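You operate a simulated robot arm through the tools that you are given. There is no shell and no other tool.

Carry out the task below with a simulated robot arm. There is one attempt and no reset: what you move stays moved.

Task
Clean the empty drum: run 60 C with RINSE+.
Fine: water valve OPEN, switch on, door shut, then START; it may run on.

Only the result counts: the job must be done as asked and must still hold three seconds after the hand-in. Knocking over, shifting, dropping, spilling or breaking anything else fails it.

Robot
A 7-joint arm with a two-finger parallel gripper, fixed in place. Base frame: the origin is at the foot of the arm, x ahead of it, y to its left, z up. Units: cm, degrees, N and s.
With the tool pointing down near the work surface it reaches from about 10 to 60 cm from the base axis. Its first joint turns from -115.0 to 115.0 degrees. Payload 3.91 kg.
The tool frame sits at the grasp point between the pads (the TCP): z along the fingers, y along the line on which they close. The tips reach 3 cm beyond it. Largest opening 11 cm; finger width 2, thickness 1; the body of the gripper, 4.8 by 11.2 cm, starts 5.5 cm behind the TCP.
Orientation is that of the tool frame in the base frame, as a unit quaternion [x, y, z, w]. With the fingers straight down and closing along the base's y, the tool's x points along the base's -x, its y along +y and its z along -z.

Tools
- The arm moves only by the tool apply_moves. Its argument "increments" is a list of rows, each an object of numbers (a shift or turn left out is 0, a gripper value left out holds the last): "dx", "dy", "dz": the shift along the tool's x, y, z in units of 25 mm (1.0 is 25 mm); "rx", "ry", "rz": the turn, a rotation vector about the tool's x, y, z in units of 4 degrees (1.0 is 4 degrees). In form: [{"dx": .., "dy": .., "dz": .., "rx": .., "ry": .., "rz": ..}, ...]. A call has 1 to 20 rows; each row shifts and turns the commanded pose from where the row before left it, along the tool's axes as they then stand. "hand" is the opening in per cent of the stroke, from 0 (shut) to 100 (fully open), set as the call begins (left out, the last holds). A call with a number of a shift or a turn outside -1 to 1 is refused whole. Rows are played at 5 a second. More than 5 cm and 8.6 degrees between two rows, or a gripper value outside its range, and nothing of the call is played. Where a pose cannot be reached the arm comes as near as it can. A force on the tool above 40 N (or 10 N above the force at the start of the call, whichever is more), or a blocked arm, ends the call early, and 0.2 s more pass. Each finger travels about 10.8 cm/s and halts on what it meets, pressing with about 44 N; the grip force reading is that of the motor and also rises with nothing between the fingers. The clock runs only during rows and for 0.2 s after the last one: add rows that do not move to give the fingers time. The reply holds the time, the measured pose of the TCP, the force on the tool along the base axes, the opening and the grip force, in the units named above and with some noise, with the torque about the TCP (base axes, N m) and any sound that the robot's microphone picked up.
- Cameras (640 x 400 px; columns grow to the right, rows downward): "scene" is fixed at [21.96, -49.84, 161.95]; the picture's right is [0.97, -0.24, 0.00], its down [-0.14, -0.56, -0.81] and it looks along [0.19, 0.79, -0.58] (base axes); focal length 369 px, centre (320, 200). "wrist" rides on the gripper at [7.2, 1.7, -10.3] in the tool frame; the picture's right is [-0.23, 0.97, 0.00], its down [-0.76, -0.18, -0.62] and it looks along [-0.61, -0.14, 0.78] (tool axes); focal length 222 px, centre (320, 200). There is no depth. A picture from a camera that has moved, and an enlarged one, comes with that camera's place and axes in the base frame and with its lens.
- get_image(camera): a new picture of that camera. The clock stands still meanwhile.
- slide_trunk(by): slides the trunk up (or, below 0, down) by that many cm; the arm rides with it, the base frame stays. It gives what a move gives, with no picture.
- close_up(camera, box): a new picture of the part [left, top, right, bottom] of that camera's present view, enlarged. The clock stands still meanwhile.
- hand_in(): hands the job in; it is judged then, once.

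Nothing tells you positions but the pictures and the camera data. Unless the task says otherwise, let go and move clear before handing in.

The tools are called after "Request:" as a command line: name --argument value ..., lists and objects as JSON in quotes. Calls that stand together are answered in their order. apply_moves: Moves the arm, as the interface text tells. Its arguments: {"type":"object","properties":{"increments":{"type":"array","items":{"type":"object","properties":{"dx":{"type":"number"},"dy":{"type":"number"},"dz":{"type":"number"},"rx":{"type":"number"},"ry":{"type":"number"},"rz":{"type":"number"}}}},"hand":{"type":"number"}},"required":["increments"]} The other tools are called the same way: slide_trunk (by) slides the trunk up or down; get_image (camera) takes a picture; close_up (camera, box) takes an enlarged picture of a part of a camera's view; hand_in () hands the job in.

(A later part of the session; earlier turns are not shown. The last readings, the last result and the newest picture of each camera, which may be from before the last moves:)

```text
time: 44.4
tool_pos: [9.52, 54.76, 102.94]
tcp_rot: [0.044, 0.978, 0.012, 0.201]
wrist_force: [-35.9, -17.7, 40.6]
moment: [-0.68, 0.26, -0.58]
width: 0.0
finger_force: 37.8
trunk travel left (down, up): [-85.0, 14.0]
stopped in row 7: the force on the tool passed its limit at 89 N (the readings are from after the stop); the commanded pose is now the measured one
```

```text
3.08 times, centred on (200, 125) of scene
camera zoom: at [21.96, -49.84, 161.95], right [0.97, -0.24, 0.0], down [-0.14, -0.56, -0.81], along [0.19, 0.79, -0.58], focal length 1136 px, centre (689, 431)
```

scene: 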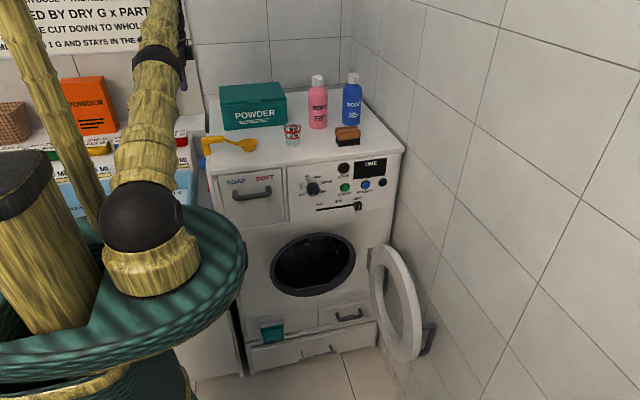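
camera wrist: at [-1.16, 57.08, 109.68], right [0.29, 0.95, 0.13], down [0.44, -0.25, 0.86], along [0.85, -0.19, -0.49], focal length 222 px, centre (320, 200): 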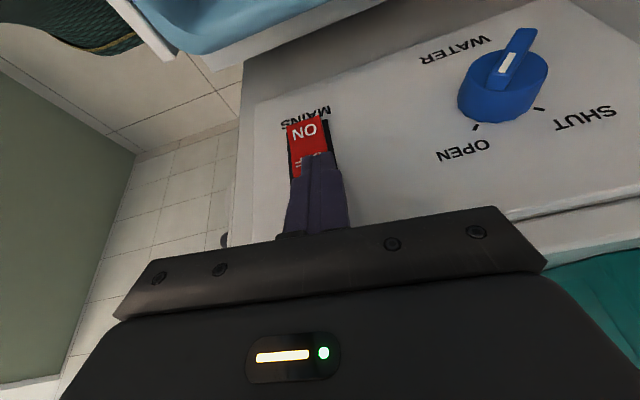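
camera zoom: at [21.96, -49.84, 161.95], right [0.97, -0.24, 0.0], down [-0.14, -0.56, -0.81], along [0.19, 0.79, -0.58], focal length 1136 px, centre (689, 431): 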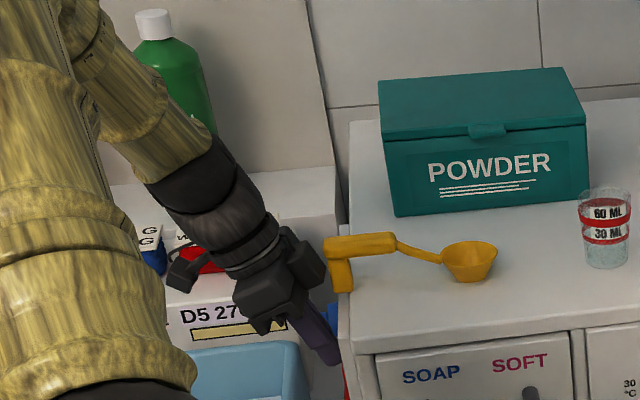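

Contact stopped the descent, with the finger against the plate and OFF half. I'll back away in −x and check how the arm tracks.

Request:
apply_moves --increments '[{"dx": 0.37, "dz": -0.16}, {"dx": 0.37, "dz": -0.16}, {}]'

Request:
get_image --camera "scene"

```text
time: 45.2
tool_pos: [9.41, 55.31, 103.1]
tcp_rot: [0.061, 0.978, 0.01, 0.198]
wrist_force: [-27.1, -20.9, -4.2]
moment: [-0.5, 0.72, -0.37]
width: 0.0
finger_force: 37.4
trunk travel left (down, up): [-85.0, 14.0]
```

```text
taken
```

scene: 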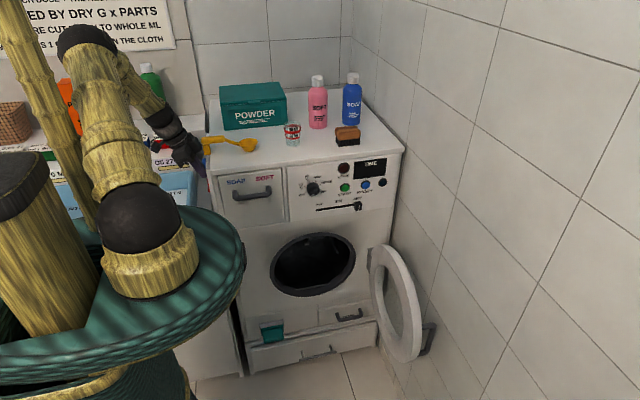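

Request:
close_up --camera "scene" --box '[40, 90, 220, 220]'

Request:
get_image --camera "wrist"

```text
3.08 times, centred on (130, 155) of scene
camera zoom: at [21.96, -49.84, 161.95], right [0.97, -0.24, 0.0], down [-0.14, -0.56, -0.81], along [0.19, 0.79, -0.58], focal length 1136 px, centre (905, 338)
```

zoom: 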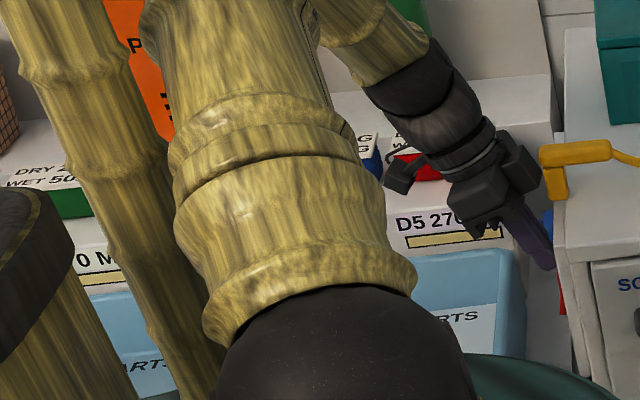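

```text
taken
camera wrist: at [-1.04, 57.93, 109.86], right [0.32, 0.94, 0.13], down [0.43, -0.27, 0.86], along [0.84, -0.22, -0.49], focal length 222 px, centre (320, 200)
```

wrist: 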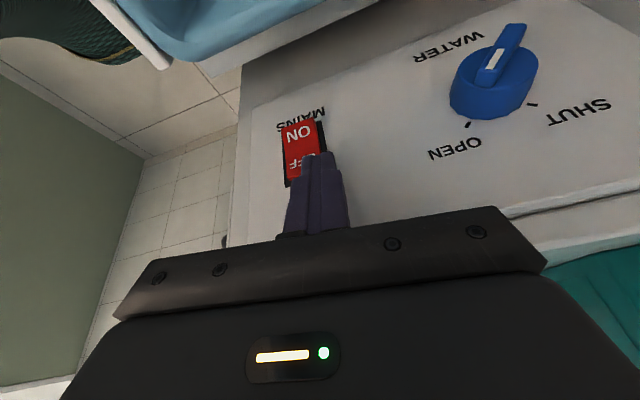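

The tip is pressed against the plate while an upstream link seems to be blocked. I'll retreat upward the way I came.

Request:
apply_moves --increments '[{"dx": -0.2, "dz": -0.5}, {"dx": -0.3, "dz": -0.8}, {"dx": -0.4, "dz": -0.9}, {"dx": -0.4, "dz": -0.9}, {"dx": -0.4, "dz": -0.9}, {}]'

Request:
get_image --camera "scene"

Request:
get_image --camera "wrist"

```text
time: 45.5
tool_pos: [9.51, 55.34, 102.99]
tcp_rot: [0.064, 0.979, 0.008, 0.194]
wrist_force: [-27.2, -1.1, 7.7]
moment: [-0.19, 0.51, 0.01]
width: 0.0
finger_force: 37.7
trunk travel left (down, up): [-85.0, 14.0]
stopped in row 1: the force on the tool passed its limit at 49 N (the readings are from after the stop); the commanded pose is now the measured one
```

```text
taken
```

scene: 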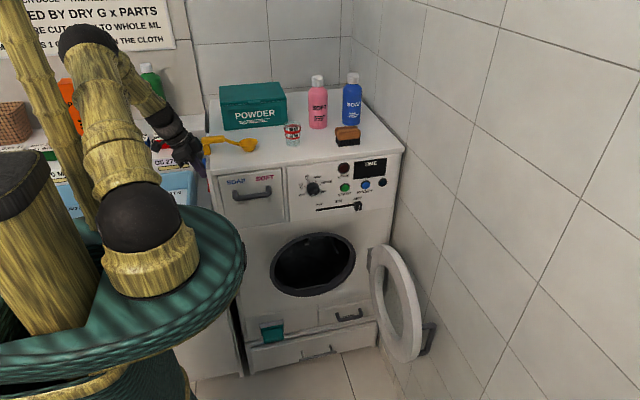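

```text
taken
camera wrist: at [-0.94, 58.06, 109.92], right [0.33, 0.94, 0.13], down [0.44, -0.27, 0.86], along [0.84, -0.22, -0.5], focal length 222 px, centre (320, 200)
```

wrist: 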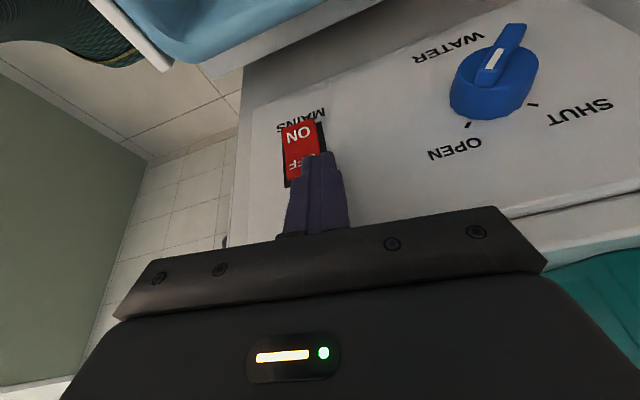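

Request:
apply_moves --increments '[{"dy": 0.3, "dx": 0.3}, {"dy": 0.3, "dx": 0.3}, {"dy": 0.3, "dx": 0.2}, {}]'

```text
time: 46.5
tool_pos: [8.97, 58.1, 102.53]
tcp_rot: [0.068, 0.978, 0.009, 0.196]
wrist_force: [0.7, -0.1, -0.8]
moment: [0.01, -0.05, -0.01]
width: 0.02
finger_force: 37.2
trunk travel left (down, up): [-85.0, 14.0]
```

It's free now. I'll retreat left and up, then look.

Request:
apply_moves --increments '[{"dx": 0.4}, {"dz": -0.7}, {"dz": -0.8}, {"dx": -0.3, "dz": -0.9}, {"dx": -0.4, "dz": -0.9}, {"dx": -0.4, "dz": -0.9}, {"dx": -0.4, "dz": -0.9}, {}]'

Request:
get_image --camera "scene"

Request:
get_image --camera "wrist"

```text
time: 47.5
tool_pos: [9.52, 57.44, 105.95]
tcp_rot: [0.094, 0.976, -0.009, 0.196]
wrist_force: [-12.8, 1.9, -3.9]
moment: [0.06, 0.35, 0.11]
width: 0.0
finger_force: 37.7
trunk travel left (down, up): [-85.0, 14.0]
stopped in row 5: the force on the tool passed its limit at 45 N (the readings are from after the stop); the commanded pose is now the measured one
```

```text
taken
```

scene: 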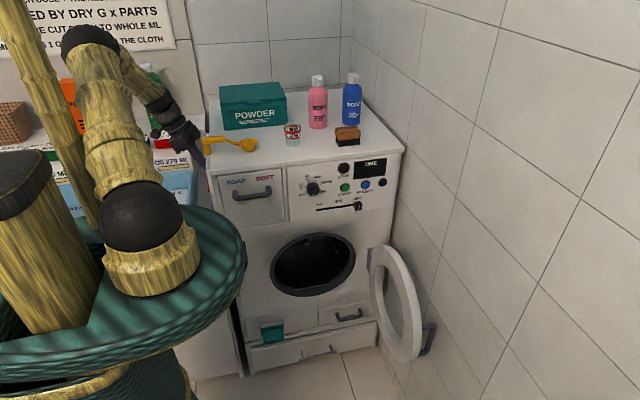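

```text
taken
camera wrist: at [-0.79, 61.02, 112.77], right [0.39, 0.92, 0.11], down [0.42, -0.28, 0.86], along [0.82, -0.29, -0.49], focal length 222 px, centre (320, 200)
```

wrist: 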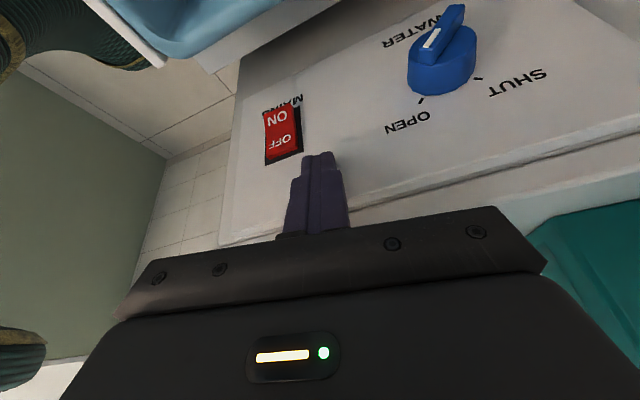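

Request:
apply_moves --increments '[{"dy": 0.4, "dx": 0.3}, {"dy": 0.5, "dx": 0.3}, {"dy": 0.5, "dx": 0.2}, {"dy": 0.5}, {}]'

Request:
close_up --camera "scene" --box '[0, 0, 220, 200]'

```text
time: 48.7
tool_pos: [8.74, 62.27, 105.27]
tcp_rot: [0.094, 0.976, -0.01, 0.198]
wrist_force: [0.0, 0.2, 0.3]
moment: [-0.04, 0.04, 0.01]
width: 0.0
finger_force: 37.3
trunk travel left (down, up): [-85.0, 14.0]
```

```text
2.00 times, centred on (110, 100) of scene
camera zoom: at [21.96, -49.84, 161.95], right [0.97, -0.24, 0.0], down [-0.14, -0.56, -0.81], along [0.19, 0.79, -0.58], focal length 739 px, centre (740, 400)
```

zoom: 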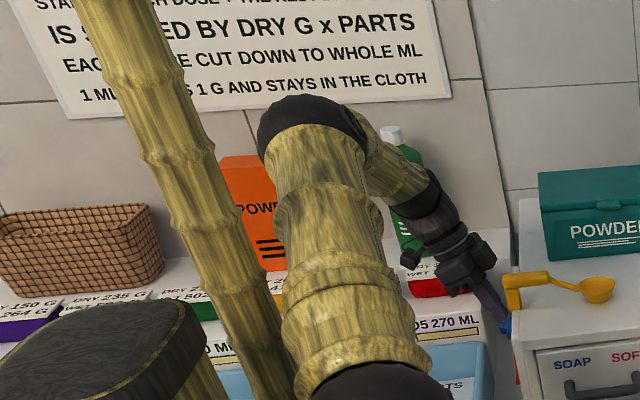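

The likely culprit is the folded elbow meeting the mast. Leaning the tool back so its fingers point slightly toward −y keeps the wrist farther out, so I'll do that while clear of the plate.

Request:
apply_moves --increments '[{"dx": 0.5}, {"dx": 0.4}, {"rx": 1}, {"rx": 1}, {"rx": 1}, {"rx": 1}, {"rx": 1}, {}]'

Request:
get_image --camera "wrist"

Request:
close_up --camera "scene" --box '[0, 0, 300, 200]'

```text
time: 50.5
tool_pos: [6.82, 61.94, 104.44]
tcp_rot: [0.127, 0.959, -0.18, 0.179]
wrist_force: [-0.4, 1.4, -0.3]
moment: [0.01, 0.0, -0.04]
width: 0.02
finger_force: 37.6
out of reach, approached as far as the arm can: row 7
trunk travel left (down, up): [-85.0, 14.0]
```

```text
taken
camera wrist: at [-2.47, 68.76, 110.17], right [0.5, 0.84, -0.2], down [0.45, -0.05, 0.89], along [0.74, -0.54, -0.4], focal length 222 px, centre (320, 200)
```

wrist: 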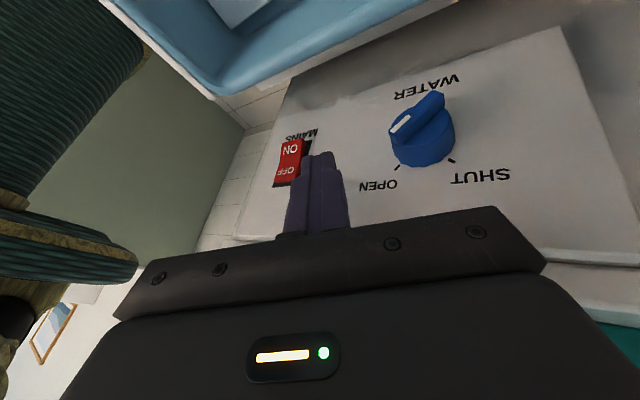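

```text
2.00 times, centred on (150, 100) of scene
camera zoom: at [21.96, -49.84, 161.95], right [0.97, -0.24, 0.0], down [-0.14, -0.56, -0.81], along [0.19, 0.79, -0.58], focal length 739 px, centre (660, 400)
```

zoom: 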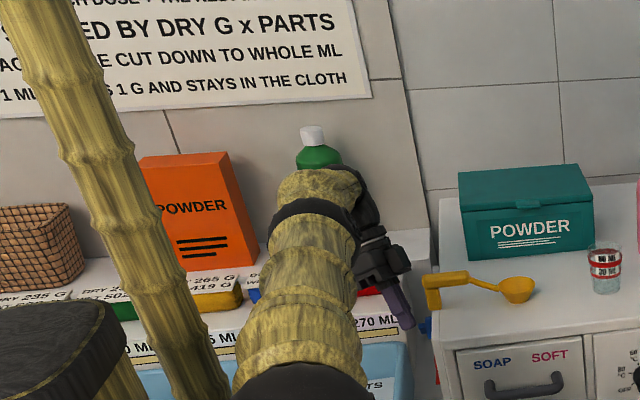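

Request:
apply_moves --increments '[{"rz": -1}, {"rz": -1}, {"rz": -1}, {"rz": -1}, {}]'

```text
time: 51.7
tool_pos: [6.77, 62.06, 104.38]
tcp_rot: [-0.009, 0.968, -0.202, 0.152]
wrist_force: [1.1, -1.0, -0.8]
moment: [0.0, -0.02, 0.0]
width: 0.01
finger_force: 37.6
trunk travel left (down, up): [-85.0, 14.0]
```

Request:
apply_moves --increments '[{"dx": 0.24, "dy": -0.41, "dz": 0.7}, {"dx": 0.24, "dy": -0.41, "dz": 0.7}, {}]'

Request:
get_image --camera "wrist"

```text
time: 52.5
tool_pos: [6.63, 58.42, 101.86]
tcp_rot: [-0.008, 0.968, -0.202, 0.152]
wrist_force: [-0.7, -0.2, -0.2]
moment: [-0.02, 0.01, -0.01]
width: 0.03
finger_force: 37.7
trunk travel left (down, up): [-85.0, 14.0]
```

```text
taken
camera wrist: at [-3.37, 63.39, 108.11], right [0.26, 0.91, -0.32], down [0.53, 0.14, 0.84], along [0.81, -0.39, -0.45], focal length 222 px, centre (320, 200)
```

wrist: 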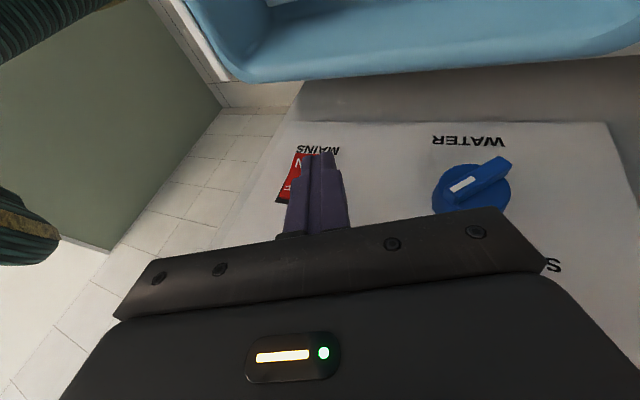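

Request:
apply_moves --increments '[{"dx": 0.24, "dy": -0.41, "dz": 0.7}, {"dx": 0.24, "dy": -0.41, "dz": 0.7}, {}]'

Request:
close_up --camera "wrist" --box '[220, 100, 400, 240]'

Request:
close_up --camera "scene" --box '[150, 110, 270, 200]'

```text
time: 53.3
tool_pos: [6.45, 55.23, 99.27]
tcp_rot: [-0.008, 0.967, -0.203, 0.153]
wrist_force: [0.4, 1.1, 0.4]
moment: [0.02, 0.02, 0.04]
width: 0.01
finger_force: 37.4
trunk travel left (down, up): [-85.0, 14.0]
```

```text
2.86 times, centred on (310, 170) of wrist
camera zoom: at [-3.56, 60.12, 105.48], right [0.26, 0.91, -0.32], down [0.53, 0.14, 0.84], along [0.81, -0.39, -0.45], focal length 635 px, centre (349, 286)
```

zoom: 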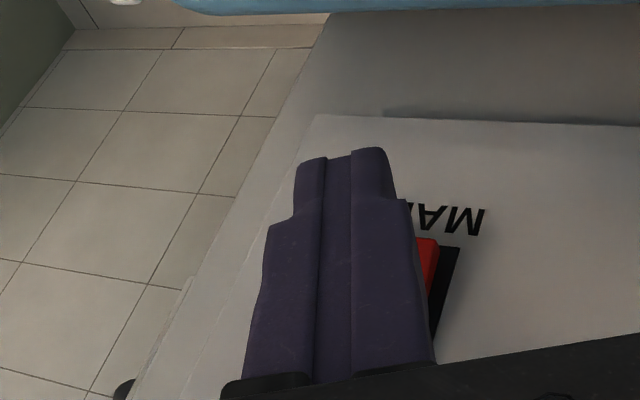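

```text
4.44 times, centred on (210, 155) of scene
camera zoom: at [21.96, -49.84, 161.95], right [0.97, -0.24, 0.0], down [-0.14, -0.56, -0.81], along [0.19, 0.79, -0.58], focal length 1642 px, centre (809, 400)
```

zoom: 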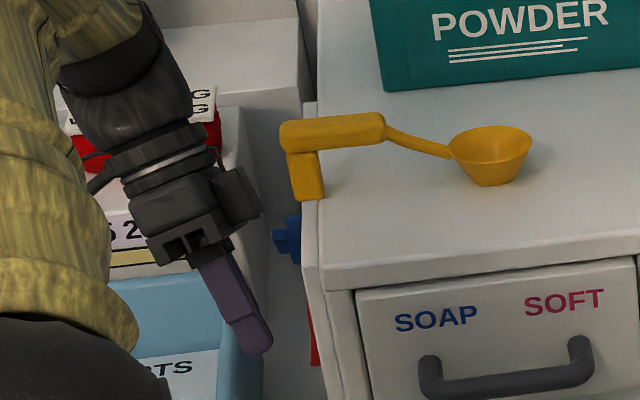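

Request:
apply_moves --increments '[{"dx": -0.191, "dy": 0.009, "dz": 0.06}, {"dx": -0.191, "dy": 0.009, "dz": 0.06}, {"dx": -0.191, "dy": 0.009, "dz": 0.06}, {"dx": -0.096, "dy": 0.005, "dz": 0.03}, {"dx": -0.096, "dy": 0.005, "dz": 0.03}, {"dx": -0.096, "dy": 0.005, "dz": 0.03}, {}]'

Request:
close_up --camera "wrist" --box '[220, 100, 400, 240]'

Request:
close_up --camera "scene" --box '[280, 150, 400, 225]'

```text
time: 54.9
tool_pos: [8.81, 55.38, 99.37]
tcp_rot: [-0.008, 0.968, -0.202, 0.152]
wrist_force: [-0.8, 0.0, 0.1]
moment: [0.02, -0.04, 0.0]
width: 0.01
finger_force: 37.8
trunk travel left (down, up): [-85.0, 14.0]
```

```text
2.86 times, centred on (310, 170) of wrist
camera zoom: at [-1.32, 60.36, 105.54], right [0.26, 0.91, -0.32], down [0.53, 0.14, 0.84], along [0.81, -0.39, -0.45], focal length 635 px, centre (349, 286)
```

zoom: 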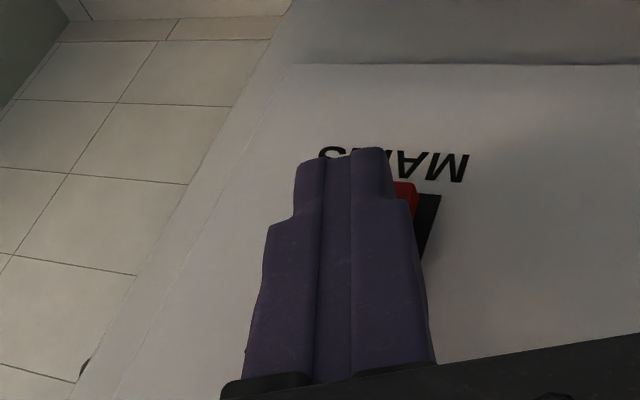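

```text
5.33 times, centred on (340, 188) of scene
camera zoom: at [21.96, -49.84, 161.95], right [0.97, -0.24, 0.0], down [-0.14, -0.56, -0.81], along [0.19, 0.79, -0.58], focal length 1970 px, centre (213, 267)
```

zoom: 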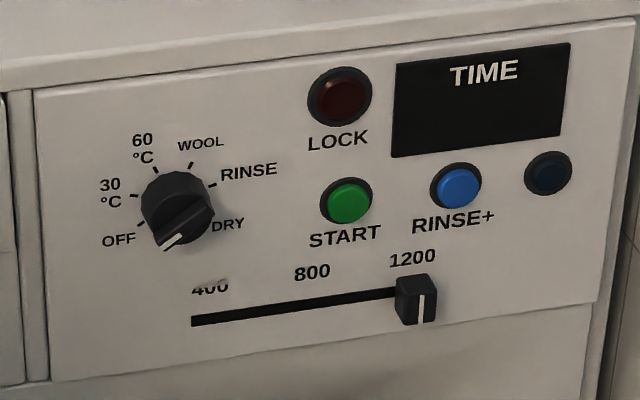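

Request:
apply_moves --increments '[{"dx": -0.096, "dy": 0.005, "dz": 0.03}, {"dx": -0.096, "dy": 0.005, "dz": 0.03}, {"dx": -0.06, "dz": 0.02}, {}]'

Request:
close_up --camera "wrist" --box '[220, 100, 400, 240]'

```text
time: 55.9
tool_pos: [9.04, 55.35, 99.14]
tcp_rot: [-0.009, 0.967, -0.203, 0.151]
wrist_force: [-14.5, -0.9, -4.3]
moment: [-0.11, -0.7, 0.53]
width: 0.0
finger_force: 37.8
trunk travel left (down, up): [-85.0, 14.0]
```

```text
2.86 times, centred on (310, 170) of wrist
camera zoom: at [-1.0, 60.32, 105.5], right [0.26, 0.91, -0.32], down [0.53, 0.14, 0.83], along [0.81, -0.39, -0.45], focal length 635 px, centre (349, 286)
```

zoom: 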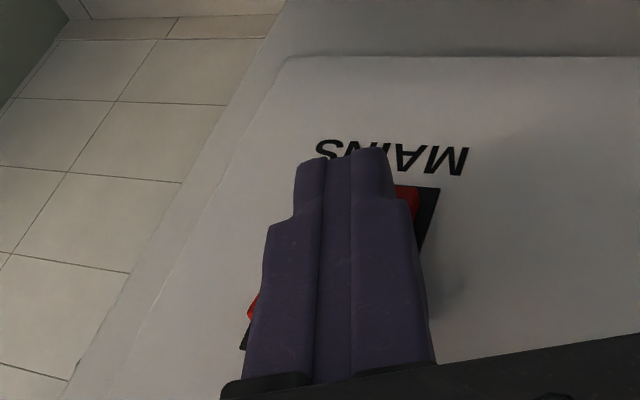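

Request:
close_up --camera "scene" --box '[170, 110, 270, 200]'

Request:
get_image --camera "wrist"

```text
4.44 times, centred on (220, 155) of scene
camera zoom: at [21.96, -49.84, 161.95], right [0.97, -0.24, 0.0], down [-0.14, -0.56, -0.81], along [0.19, 0.79, -0.58], focal length 1642 px, centre (764, 400)
```

zoom: 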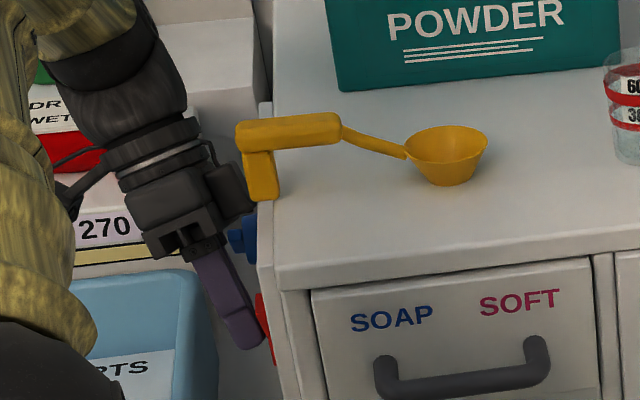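

```text
taken
camera wrist: at [-1.0, 60.32, 105.5], right [0.26, 0.91, -0.32], down [0.53, 0.14, 0.83], along [0.81, -0.39, -0.45], focal length 222 px, centre (320, 200)
```

wrist: 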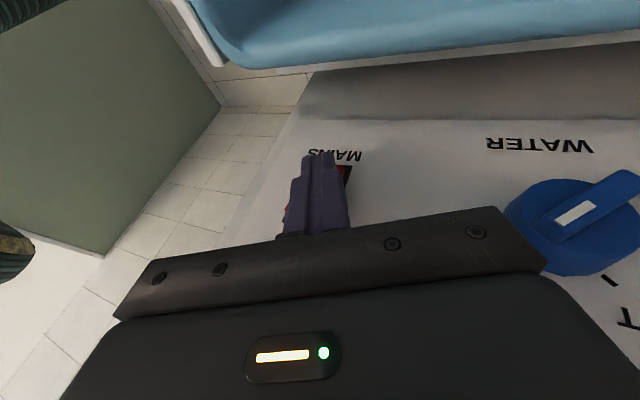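

The gripper body corner met the plate before the tip pressed the rocker far enough. I'll back off, tilt more toward +x and try again.

Request:
apply_moves --increments '[{"dx": 0.5, "dy": -0.024, "dz": -0.15}, {"dx": 0.5, "dy": -0.024, "dz": -0.15}, {"ry": -1}, {"ry": -1}, {"ry": -1}, {"ry": -1}, {}]'

Request:
get_image --camera "wrist"

Request:
close_up --camera "scene" --box '[120, 80, 270, 200]'

```text
time: 57.5
tool_pos: [7.89, 55.54, 99.6]
tcp_rot: [-0.025, 0.939, -0.198, 0.281]
wrist_force: [0.0, -0.8, -0.3]
moment: [0.02, -0.03, 0.01]
width: 0.0
finger_force: 37.3
trunk travel left (down, up): [-85.0, 14.0]
```

```text
taken
camera wrist: at [-3.78, 59.7, 103.21], right [0.25, 0.93, -0.26], down [0.29, 0.18, 0.94], along [0.92, -0.31, -0.23], focal length 222 px, centre (320, 200)
```

wrist: 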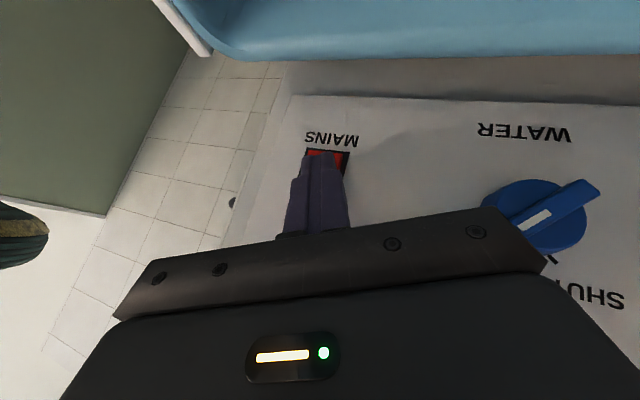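

```text
3.33 times, centred on (195, 140) of scene
camera zoom: at [21.96, -49.84, 161.95], right [0.97, -0.24, 0.0], down [-0.14, -0.56, -0.81], along [0.19, 0.79, -0.58], focal length 1231 px, centre (737, 400)
```

zoom: 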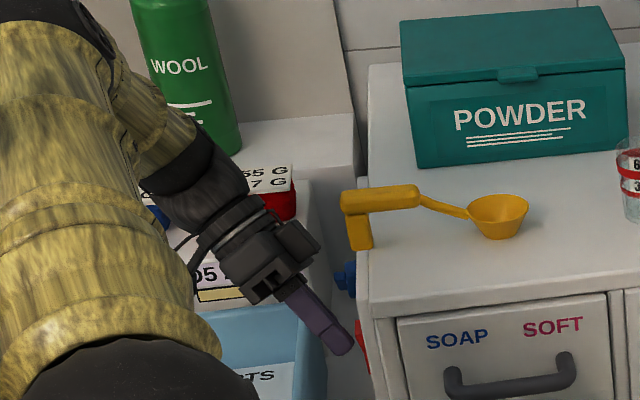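

Request:
close_up --camera "wrist" --box '[270, 110, 390, 200]'

```text
4.44 times, centred on (330, 155) of wrist
camera zoom: at [-3.78, 59.7, 103.21], right [0.25, 0.93, -0.26], down [0.29, 0.18, 0.94], along [0.92, -0.31, -0.23], focal length 987 px, centre (276, 400)
```

zoom: 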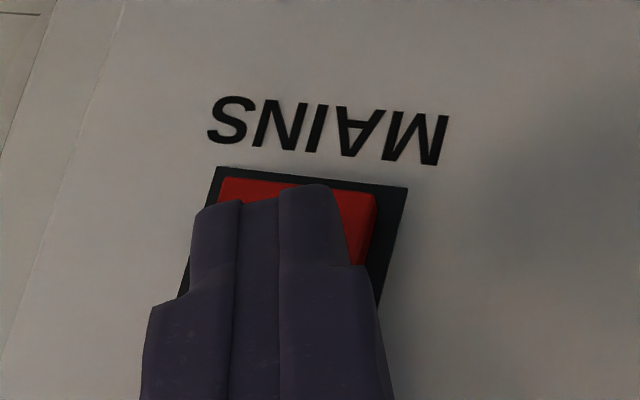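

Request:
apply_moves --increments '[{"dx": 0.418, "dy": -0.015, "dz": 0.2}, {"dx": -0.134, "dy": 0.007, "dz": 0.088}, {"dx": -0.134, "dy": 0.007, "dz": 0.088}, {"dx": -0.134, "dy": 0.007, "dz": 0.088}, {"dx": -0.1, "dy": 0.005, "dz": 0.066}, {"dx": -0.1, "dy": 0.005, "dz": 0.066}, {}]'

Request:
close_up --camera "wrist" --box '[270, 110, 390, 200]'

Request:
close_up --camera "scene" --box '[280, 150, 400, 225]'

```text
time: 59.1
tool_pos: [8.37, 55.01, 98.59]
tcp_rot: [-0.029, 0.938, -0.198, 0.283]
wrist_force: [-15.0, 0.7, 3.4]
moment: [-0.01, 0.2, -0.1]
width: 0.0
finger_force: 37.9
trunk travel left (down, up): [-85.0, 14.0]
```

```text
4.44 times, centred on (330, 155) of wrist
camera zoom: at [-3.25, 59.08, 102.14], right [0.25, 0.93, -0.26], down [0.29, 0.18, 0.94], along [0.92, -0.31, -0.22], focal length 987 px, centre (276, 400)
```

zoom: 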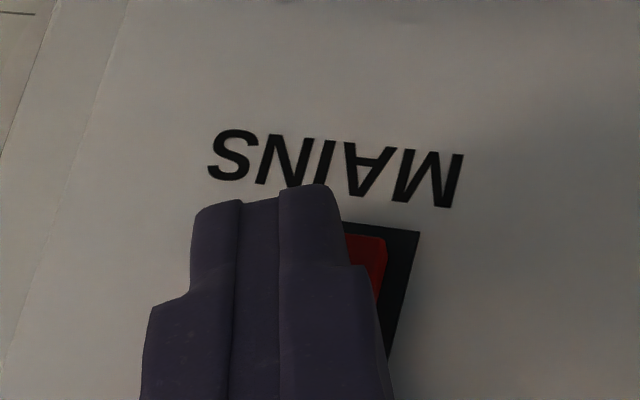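

```text
5.33 times, centred on (340, 188) of scene
camera zoom: at [21.96, -49.84, 161.95], right [0.97, -0.24, 0.0], down [-0.14, -0.56, -0.81], along [0.19, 0.79, -0.58], focal length 1970 px, centre (213, 267)
```

zoom: 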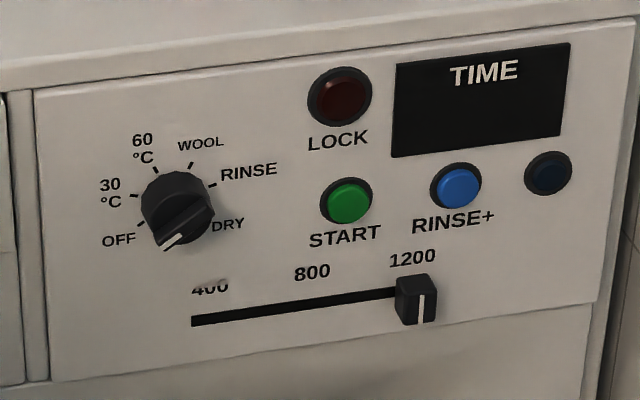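

Request:
apply_moves --increments '[{"dx": -0.06, "dy": 0.003, "dz": 0.04}, {"dx": -0.06, "dy": 0.003, "dz": 0.04}, {}, {"dx": 0.3, "dz": -0.2}, {"dx": 0.35, "dz": -0.23}, {"dx": 0.3, "dz": -0.3}, {"dz": -0.8}, {"dz": -0.8}, {}]'

Request:
get_image --camera "wrist"

Request:
close_up --camera "wrist" --box '[230, 80, 390, 200]'

```text
time: 61.3
tool_pos: [6.68, 56.52, 101.59]
tcp_rot: [-0.006, 0.937, -0.208, 0.28]
wrist_force: [0.2, -0.5, -0.6]
moment: [0.0, 0.01, 0.01]
width: 0.0
finger_force: 37.6
trunk travel left (down, up): [-85.0, 14.0]
stopped in row 9: the arm was blocked; the commanded pose is now the measured one
```

```text
taken
camera wrist: at [-4.93, 61.21, 104.94], right [0.29, 0.92, -0.27], down [0.29, 0.18, 0.94], along [0.91, -0.35, -0.22], focal length 222 px, centre (320, 200)
```

wrist: 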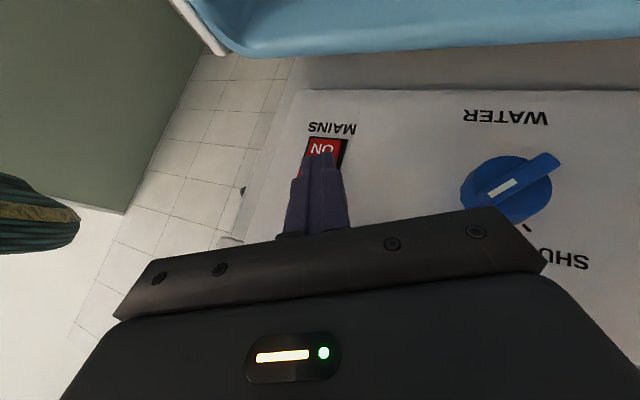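

```text
3.33 times, centred on (310, 140) of wrist
camera zoom: at [-4.93, 61.21, 104.94], right [0.29, 0.92, -0.27], down [0.29, 0.18, 0.94], along [0.91, -0.35, -0.22], focal length 740 px, centre (353, 400)
```

zoom: 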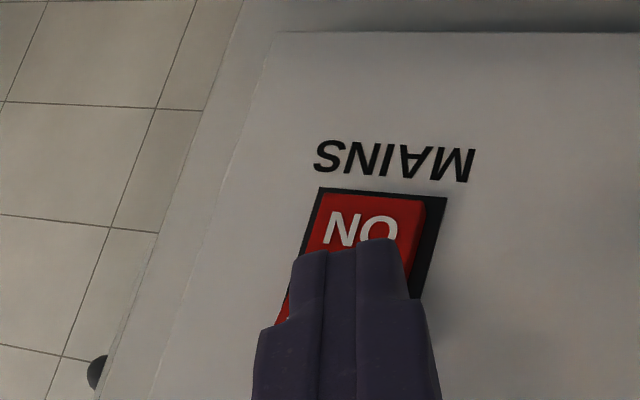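

Request:
apply_moves --increments '[{"dy": 0.5}, {"dy": 0.6}, {"dy": 0.6}, {"dy": 0.4, "dz": -0.5}, {"dz": -0.5}, {}]'

Request:
get_image --camera "wrist"

Request:
close_up --camera "wrist" --box '[230, 60, 390, 180]'

Request:
get_image --camera "scene"

```text
time: 62.7
tool_pos: [5.67, 60.62, 101.35]
tcp_rot: [-0.009, 0.937, -0.209, 0.28]
wrist_force: [0.6, 0.2, -0.2]
moment: [0.02, 0.0, -0.02]
width: 0.0
finger_force: 37.8
out of reach, approached as far as the arm can: row 4, 5
trunk travel left (down, up): [-85.0, 14.0]
```

```text
taken
camera wrist: at [-5.81, 65.24, 104.77], right [0.29, 0.92, -0.27], down [0.29, 0.18, 0.94], along [0.91, -0.35, -0.22], focal length 222 px, centre (320, 200)
```

wrist: 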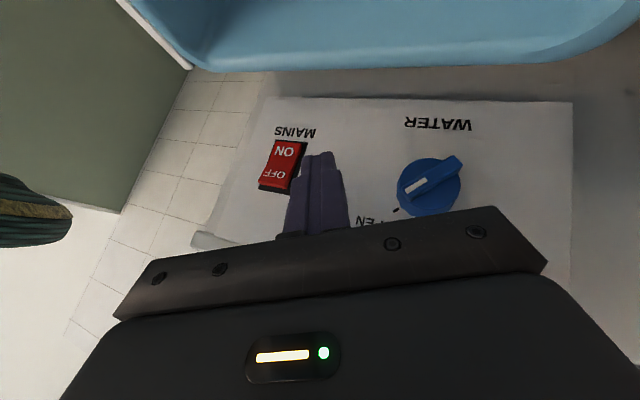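

```text
3.33 times, centred on (310, 120) of wrist
camera zoom: at [-5.81, 65.24, 104.77], right [0.29, 0.92, -0.27], down [0.29, 0.18, 0.94], along [0.91, -0.35, -0.22], focal length 740 px, centre (353, 467)
```

zoom: 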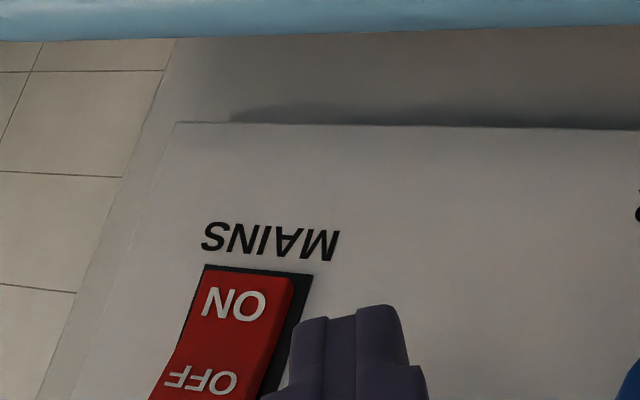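

```text
taken
```

scene: 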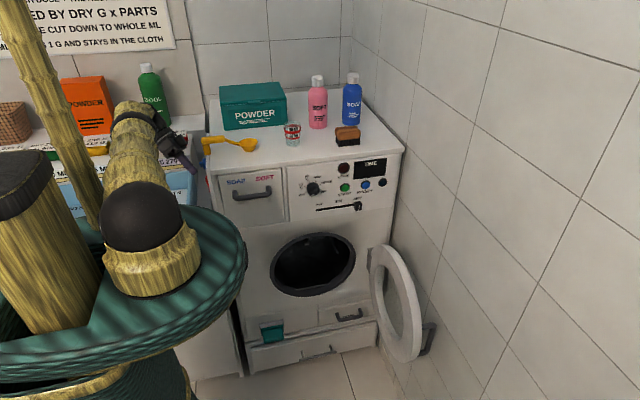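

Request:
close_up --camera "wrist" --box '[240, 120, 320, 200]'

Request:
close_up --camera "scene" --box '[190, 160, 250, 205]'

Request:
close_up --camera "scene" --box '[330, 150, 400, 200]'

```text
5.00 times, centred on (280, 160) of wrist
camera zoom: at [-5.81, 65.24, 104.77], right [0.29, 0.92, -0.27], down [0.29, 0.18, 0.94], along [0.91, -0.35, -0.22], focal length 1111 px, centre (520, 400)
```

zoom: 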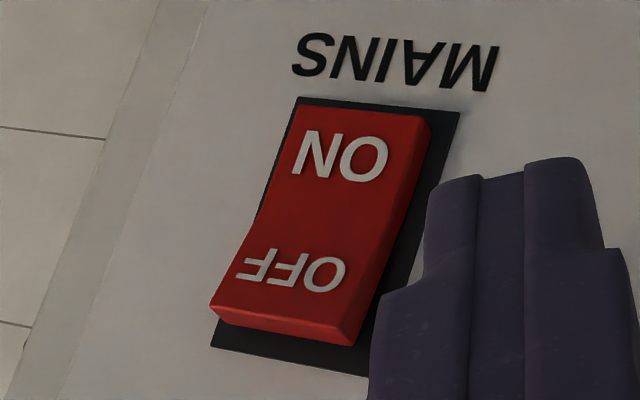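

```text
8.89 times, centred on (220, 182) of scene
camera zoom: at [21.96, -49.84, 161.95], right [0.97, -0.24, 0.0], down [-0.14, -0.56, -0.81], along [0.19, 0.79, -0.58], focal length 3283 px, centre (1209, 356)
```

zoom: 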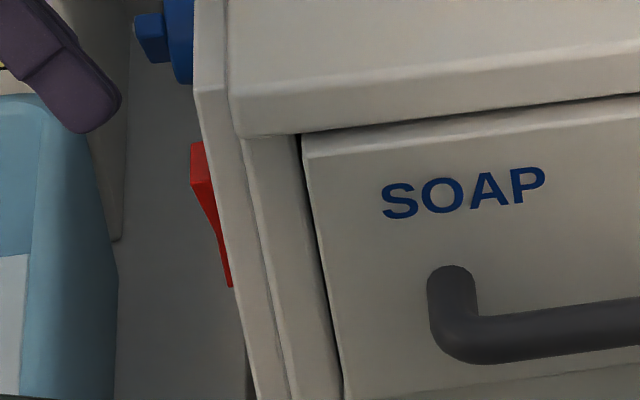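

```text
8.00 times, centred on (365, 175) of scene
camera zoom: at [21.96, -49.84, 161.95], right [0.97, -0.24, 0.0], down [-0.14, -0.56, -0.81], along [0.19, 0.79, -0.58], focal length 2955 px, centre (-40, 400)
```

zoom: 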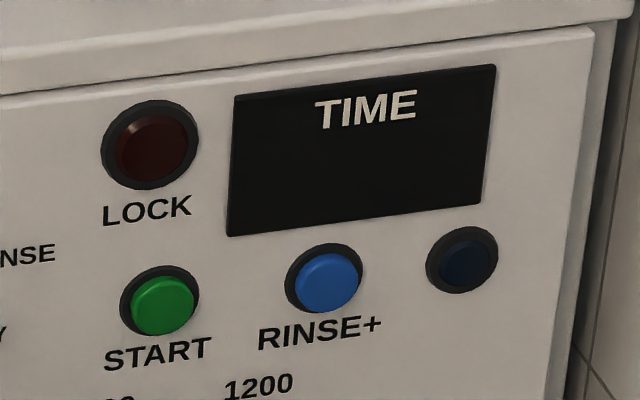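

The rocker is now ON: its top OFF end sticks out and the ON end is in. I'll check the valve once more from here, then plan for the front of the machine.

Request:
close_up --camera "wrist" --box '[380, 110, 480, 230]'

```text
3.33 times, centred on (430, 170) of wrist
camera zoom: at [-5.81, 65.24, 104.77], right [0.29, 0.92, -0.27], down [0.29, 0.18, 0.94], along [0.91, -0.35, -0.22], focal length 740 px, centre (-47, 300)
```

zoom: 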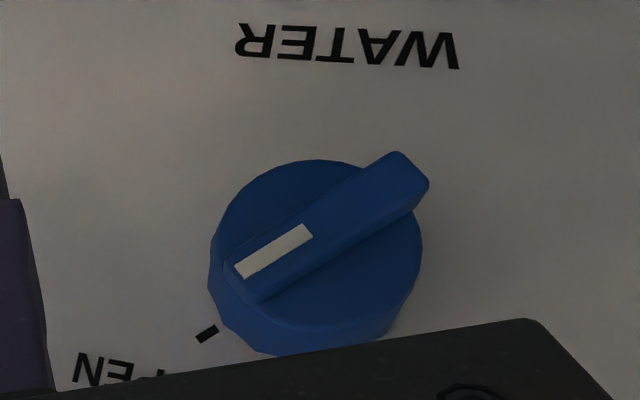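

The valve mark is parallel to the OPEN tick, so that's done. Now I'll untilt the tool and lift clear before going to the front for the door.

Request:
apply_moves --increments '[{"ry": 1}, {"ry": 1}, {"ry": 1}, {"ry": 1}, {"rx": -1, "ry": 1}, {"rx": -1, "ry": 1}, {"rx": -1, "ry": 1}, {"rx": -1, "ry": 1}, {"rx": -1}, {"rx": -0.5}, {}]'

Request:
get_image --camera "scene"

Request:
get_image --camera "wrist"

```text
time: 65.1
tool_pos: [5.54, 60.7, 101.4]
tcp_rot: [0.028, 0.999, -0.014, 0.014]
wrist_force: [0.2, 0.1, -0.2]
moment: [0.0, 0.02, -0.02]
width: 0.0
finger_force: 37.2
trunk travel left (down, up): [-85.0, 14.0]
```

```text
taken
```

scene: 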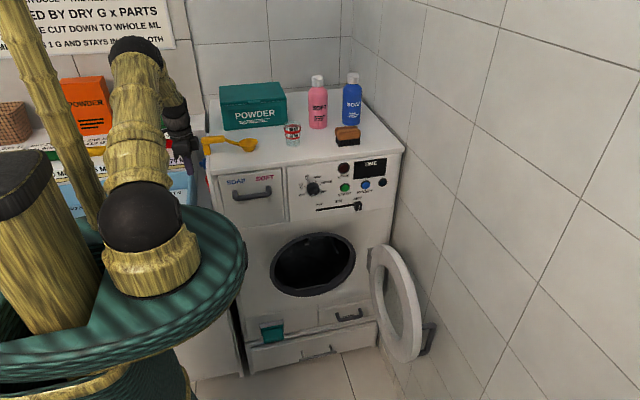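

```text
taken
camera wrist: at [-1.95, 63.14, 111.57], right [0.28, 0.96, -0.02], down [0.73, -0.2, 0.65], along [0.62, -0.2, -0.76], focal length 222 px, centre (320, 200)
```

wrist: 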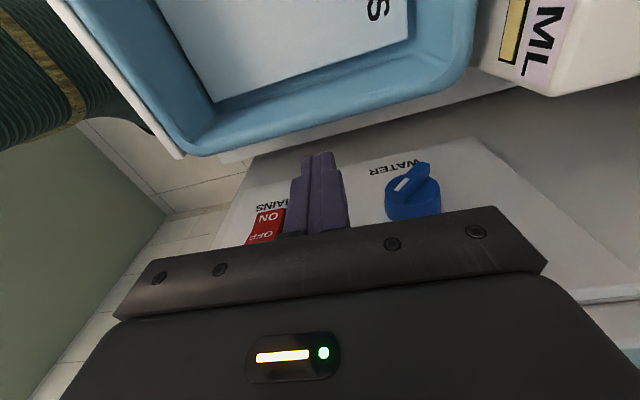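

Request:
apply_moves --increments '[{"dz": -1}, {"dz": -1}, {"dz": -1}, {"dz": -1}, {"dz": -1}, {"dz": -1}, {"dz": -1}, {"dz": -1}, {"dz": -1}, {"dy": -1}, {"dy": -1}, {"dy": -1}, {"dy": -1}, {"dy": -1}, {"dy": -1}, {"dy": -1}, {"dy": -1}, {"dy": -1}, {}]'

Request:
get_image --camera "scene"

```text
time: 69.1
tool_pos: [3.86, 39.0, 124.41]
tcp_rot: [0.028, 0.999, -0.013, 0.015]
wrist_force: [0.6, 0.2, 0.3]
moment: [-0.01, 0.01, 0.02]
width: 0.0
finger_force: 37.4
trunk travel left (down, up): [-85.0, 14.0]
```

```text
taken
```

scene: 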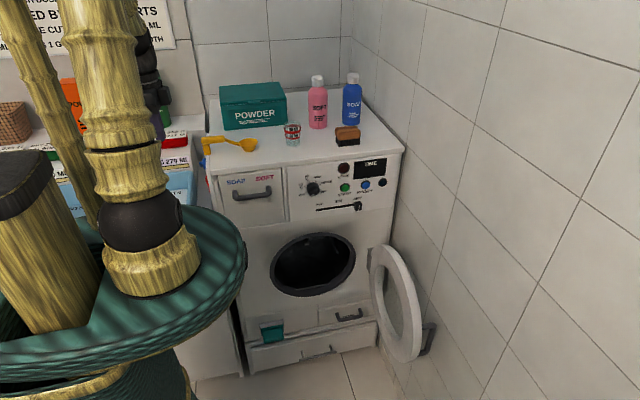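

Power and water are done. Next I'll take the arm round to the front, yaw the tool and then pitch it horizontal so it can push the door.

Request:
apply_moves --increments '[{"rz": -1}, {"rz": -1}, {"rz": -1}, {"rz": -1}, {"rz": -1}, {"rz": -1}, {"rz": -1}, {"rz": -1}, {"rz": -1}, {"rz": -1}, {"rz": -1}, {"rz": -1}, {"rz": -1}, {"rz": -1}, {"rz": -0.5}, {}]'

Request:
apply_moves --increments '[{"dx": -0.08, "dy": -1}, {"dx": -0.08, "dy": -1}, {"dx": -0.08, "dy": -1}, {"dx": -0.08, "dy": -1}, {"dx": -0.08, "dy": -1}, {"dx": -0.08, "dy": -1}, {"dx": -0.08, "dy": -1}, {"dx": -0.08, "dy": -1}, {"dx": -0.08, "dy": -1}, {"dx": -0.08, "dy": -1}, {"dx": -0.08, "dy": -1}, {"dx": -0.08, "dy": -1}, {"dx": -0.08, "dy": -1}, {"dx": -0.08, "dy": -1}, {"dx": -0.08, "dy": -1}, {"dx": -0.08, "dy": -1}, {"dx": -0.08, "dy": -1}, {"dx": -0.08, "dy": -1}, {"dx": -0.08, "dy": -1}, {}]'

Request:
get_image --camera "scene"

Request:
get_image --camera "wrist"

```text
time: 72.5
tool_pos: [3.76, 38.9, 124.7]
tcp_rot: [-0.46, 0.888, -0.019, 0.006]
wrist_force: [0.2, 0.1, 0.6]
moment: [0.0, -0.05, 0.03]
width: 0.0
finger_force: 37.6
trunk travel left (down, up): [-85.0, 14.0]
```

```text
time: 76.7
tool_pos: [44.85, 14.4, 126.53]
tcp_rot: [-0.46, 0.888, -0.019, 0.005]
wrist_force: [0.0, 0.5, -0.3]
moment: [0.0, -0.04, -0.03]
width: 0.02
finger_force: 37.4
trunk travel left (down, up): [-85.0, 14.0]
```

```text
taken
```

scene: 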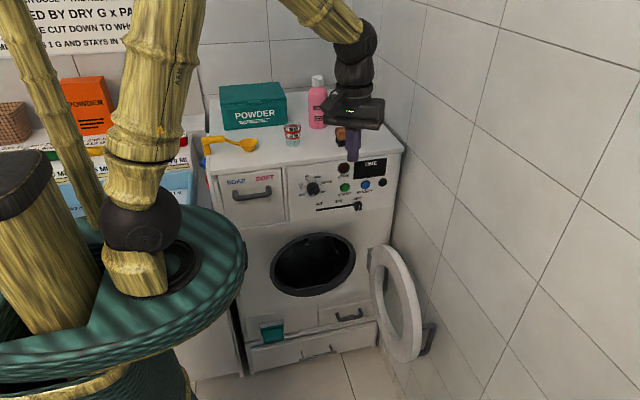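

```text
taken
camera wrist: at [38.89, 9.76, 136.87], right [-0.66, 0.75, -0.04], down [0.57, 0.54, 0.62], along [0.49, 0.39, -0.78], focal length 222 px, centre (320, 200)
```

wrist: 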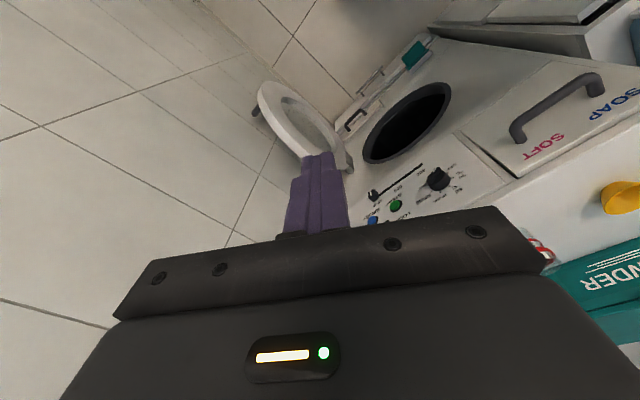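

Request:
close_up --camera "wrist" --box '[230, 60, 380, 180]'

Request:
close_up --camera "wrist" --box '[360, 140, 480, 230]'

Request:
close_up --camera "scene" --box '[350, 230, 450, 370]'

```text
3.33 times, centred on (305, 120) of wrist
camera zoom: at [38.89, 9.76, 136.87], right [-0.66, 0.75, -0.04], down [0.57, 0.54, 0.62], along [0.49, 0.39, -0.78], focal length 740 px, centre (370, 467)
```

zoom: 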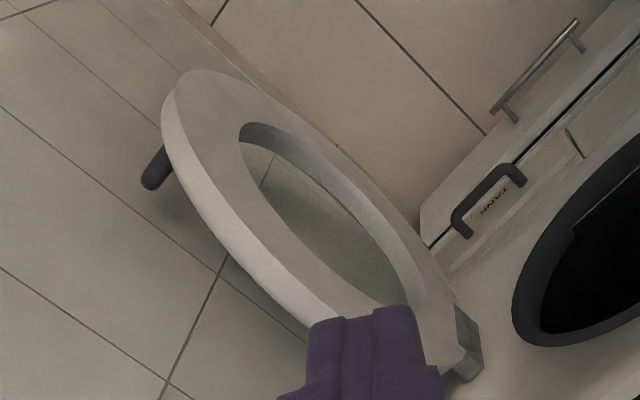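

```text
4.44 times, centred on (420, 185) of wrist
camera zoom: at [38.89, 9.76, 136.87], right [-0.66, 0.75, -0.04], down [0.57, 0.54, 0.62], along [0.49, 0.39, -0.78], focal length 987 px, centre (-124, 267)
```

zoom: 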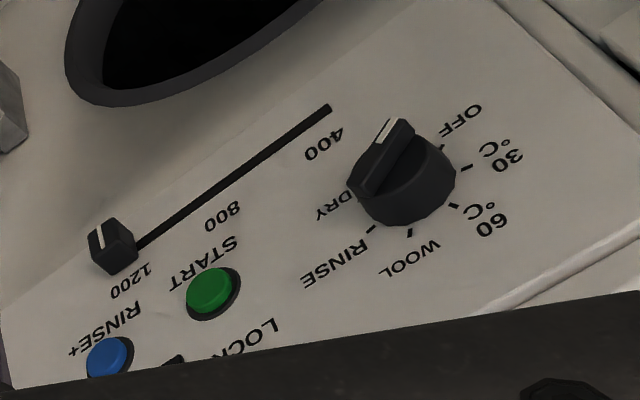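

```text
2.86 times, centred on (400, 300) of scene
camera zoom: at [21.96, -49.84, 161.95], right [0.97, -0.24, 0.0], down [-0.14, -0.56, -0.81], along [0.19, 0.79, -0.58], focal length 1055 px, centre (91, -86)
```

zoom: 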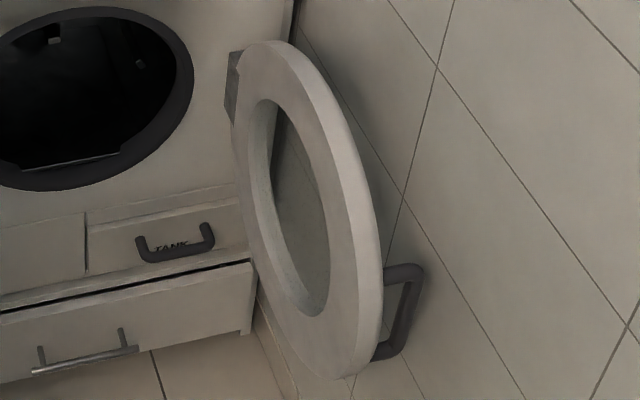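

The dial is at OFF with its ridge parallel to the OFF tick. The door is open about 90°, hinged near (65,45), with its free edge near (65–67, 4–7). I'll pitch the tool horizontal, lower the trunk and hook the edge from outside.

Request:
apply_moves --increments '[{"rz": -1}, {"ry": -1}, {"ry": -1}, {"ry": -1}, {"ry": -1}, {"ry": -1}, {"ry": -1}, {"ry": -1}, {"ry": -1}, {"ry": -1}, {"ry": -1}, {"ry": -1}, {"ry": -1}, {"ry": -1}, {"ry": -1}, {"ry": -1}, {"ry": -1}, {}]'

Request:
get_image --camera "scene"

```text
time: 80.5
tool_pos: [44.78, 14.6, 126.44]
tcp_rot: [-0.427, 0.736, 0.245, 0.466]
wrist_force: [-0.2, -0.4, 0.0]
moment: [-0.04, -0.01, -0.04]
width: 0.0
finger_force: 37.9
trunk travel left (down, up): [-85.0, 14.0]
```

```text
taken
```

scene: 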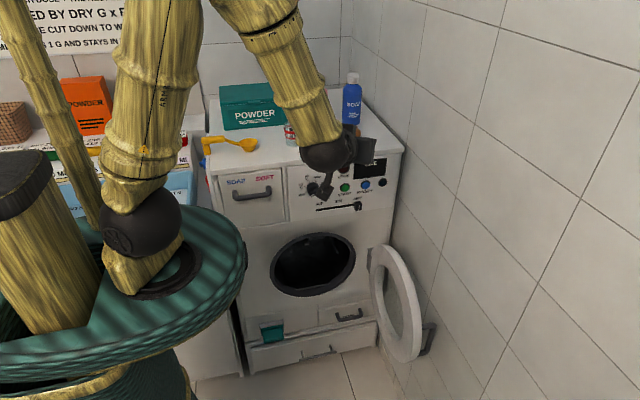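

Request:
apply_moves --increments '[{"ry": -1}, {"ry": -1}, {"ry": -1}, {"ry": -1}, {"ry": -1}, {"ry": -1}, {"ry": -0.5}, {}]'

Request:
slide_trunk --by -20

Request:
get_image --camera "scene"

Request:
get_image --camera "wrist"

```text
time: 82.3
tool_pos: [44.85, 14.69, 126.45]
tcp_rot: [-0.361, 0.612, 0.334, 0.62]
wrist_force: [-1.4, 0.6, -0.2]
moment: [-0.02, 0.0, -0.02]
width: 0.01
finger_force: 37.7
trunk travel left (down, up): [-85.0, 14.0]
```

```text
time: 84.5
tool_pos: [44.79, 14.55, 106.37]
tcp_rot: [-0.361, 0.612, 0.334, 0.619]
wrist_force: [-0.5, 0.2, 0.3]
moment: [-0.03, -0.01, 0.01]
width: 0.01
finger_force: 37.9
trunk travel left (down, up): [-65.0, 34.0]
```

```text
taken
```

scene: 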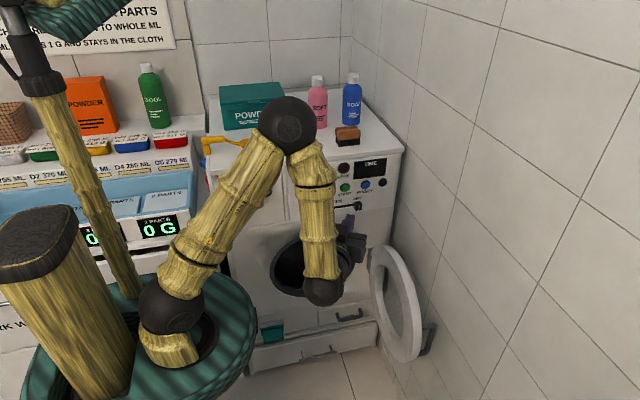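

```text
taken
camera wrist: at [38.12, 6.47, 99.2], right [-0.84, 0.51, 0.19], down [-0.19, -0.6, 0.77], along [0.51, 0.61, 0.6], focal length 222 px, centre (320, 200)
```

wrist: 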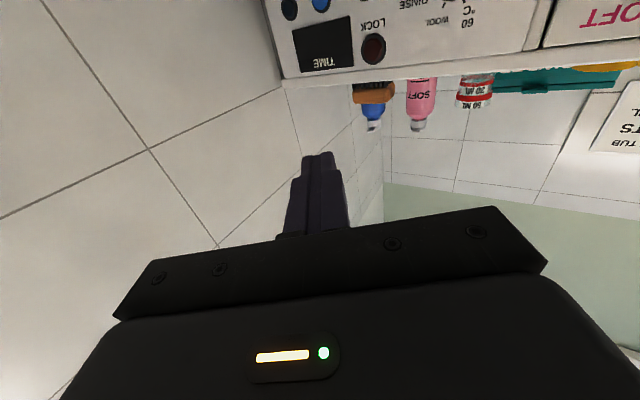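

The arm is horizontal and clear. I'll lower the trunk another 20 cm and move the tip around the door's free edge, keeping above the handle.

Request:
slide_trunk --by -20

Request:
get_image --camera "scene"

```text
time: 86.7
tool_pos: [44.84, 14.67, 86.32]
tcp_rot: [-0.36, 0.612, 0.333, 0.62]
wrist_force: [-0.7, 0.0, -0.3]
moment: [0.01, 0.01, 0.01]
width: 0.01
finger_force: 37.4
trunk travel left (down, up): [-45.0, 54.0]
```

```text
taken
```

scene: 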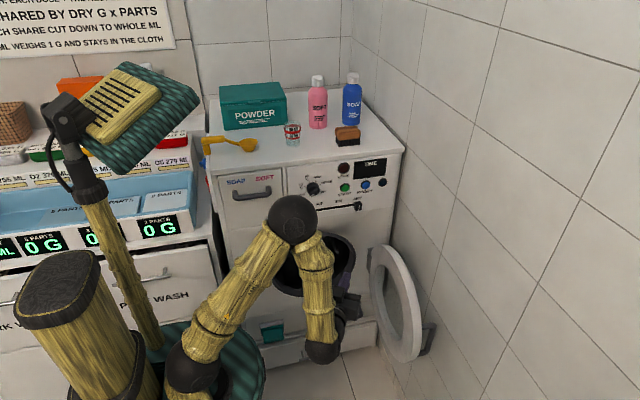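

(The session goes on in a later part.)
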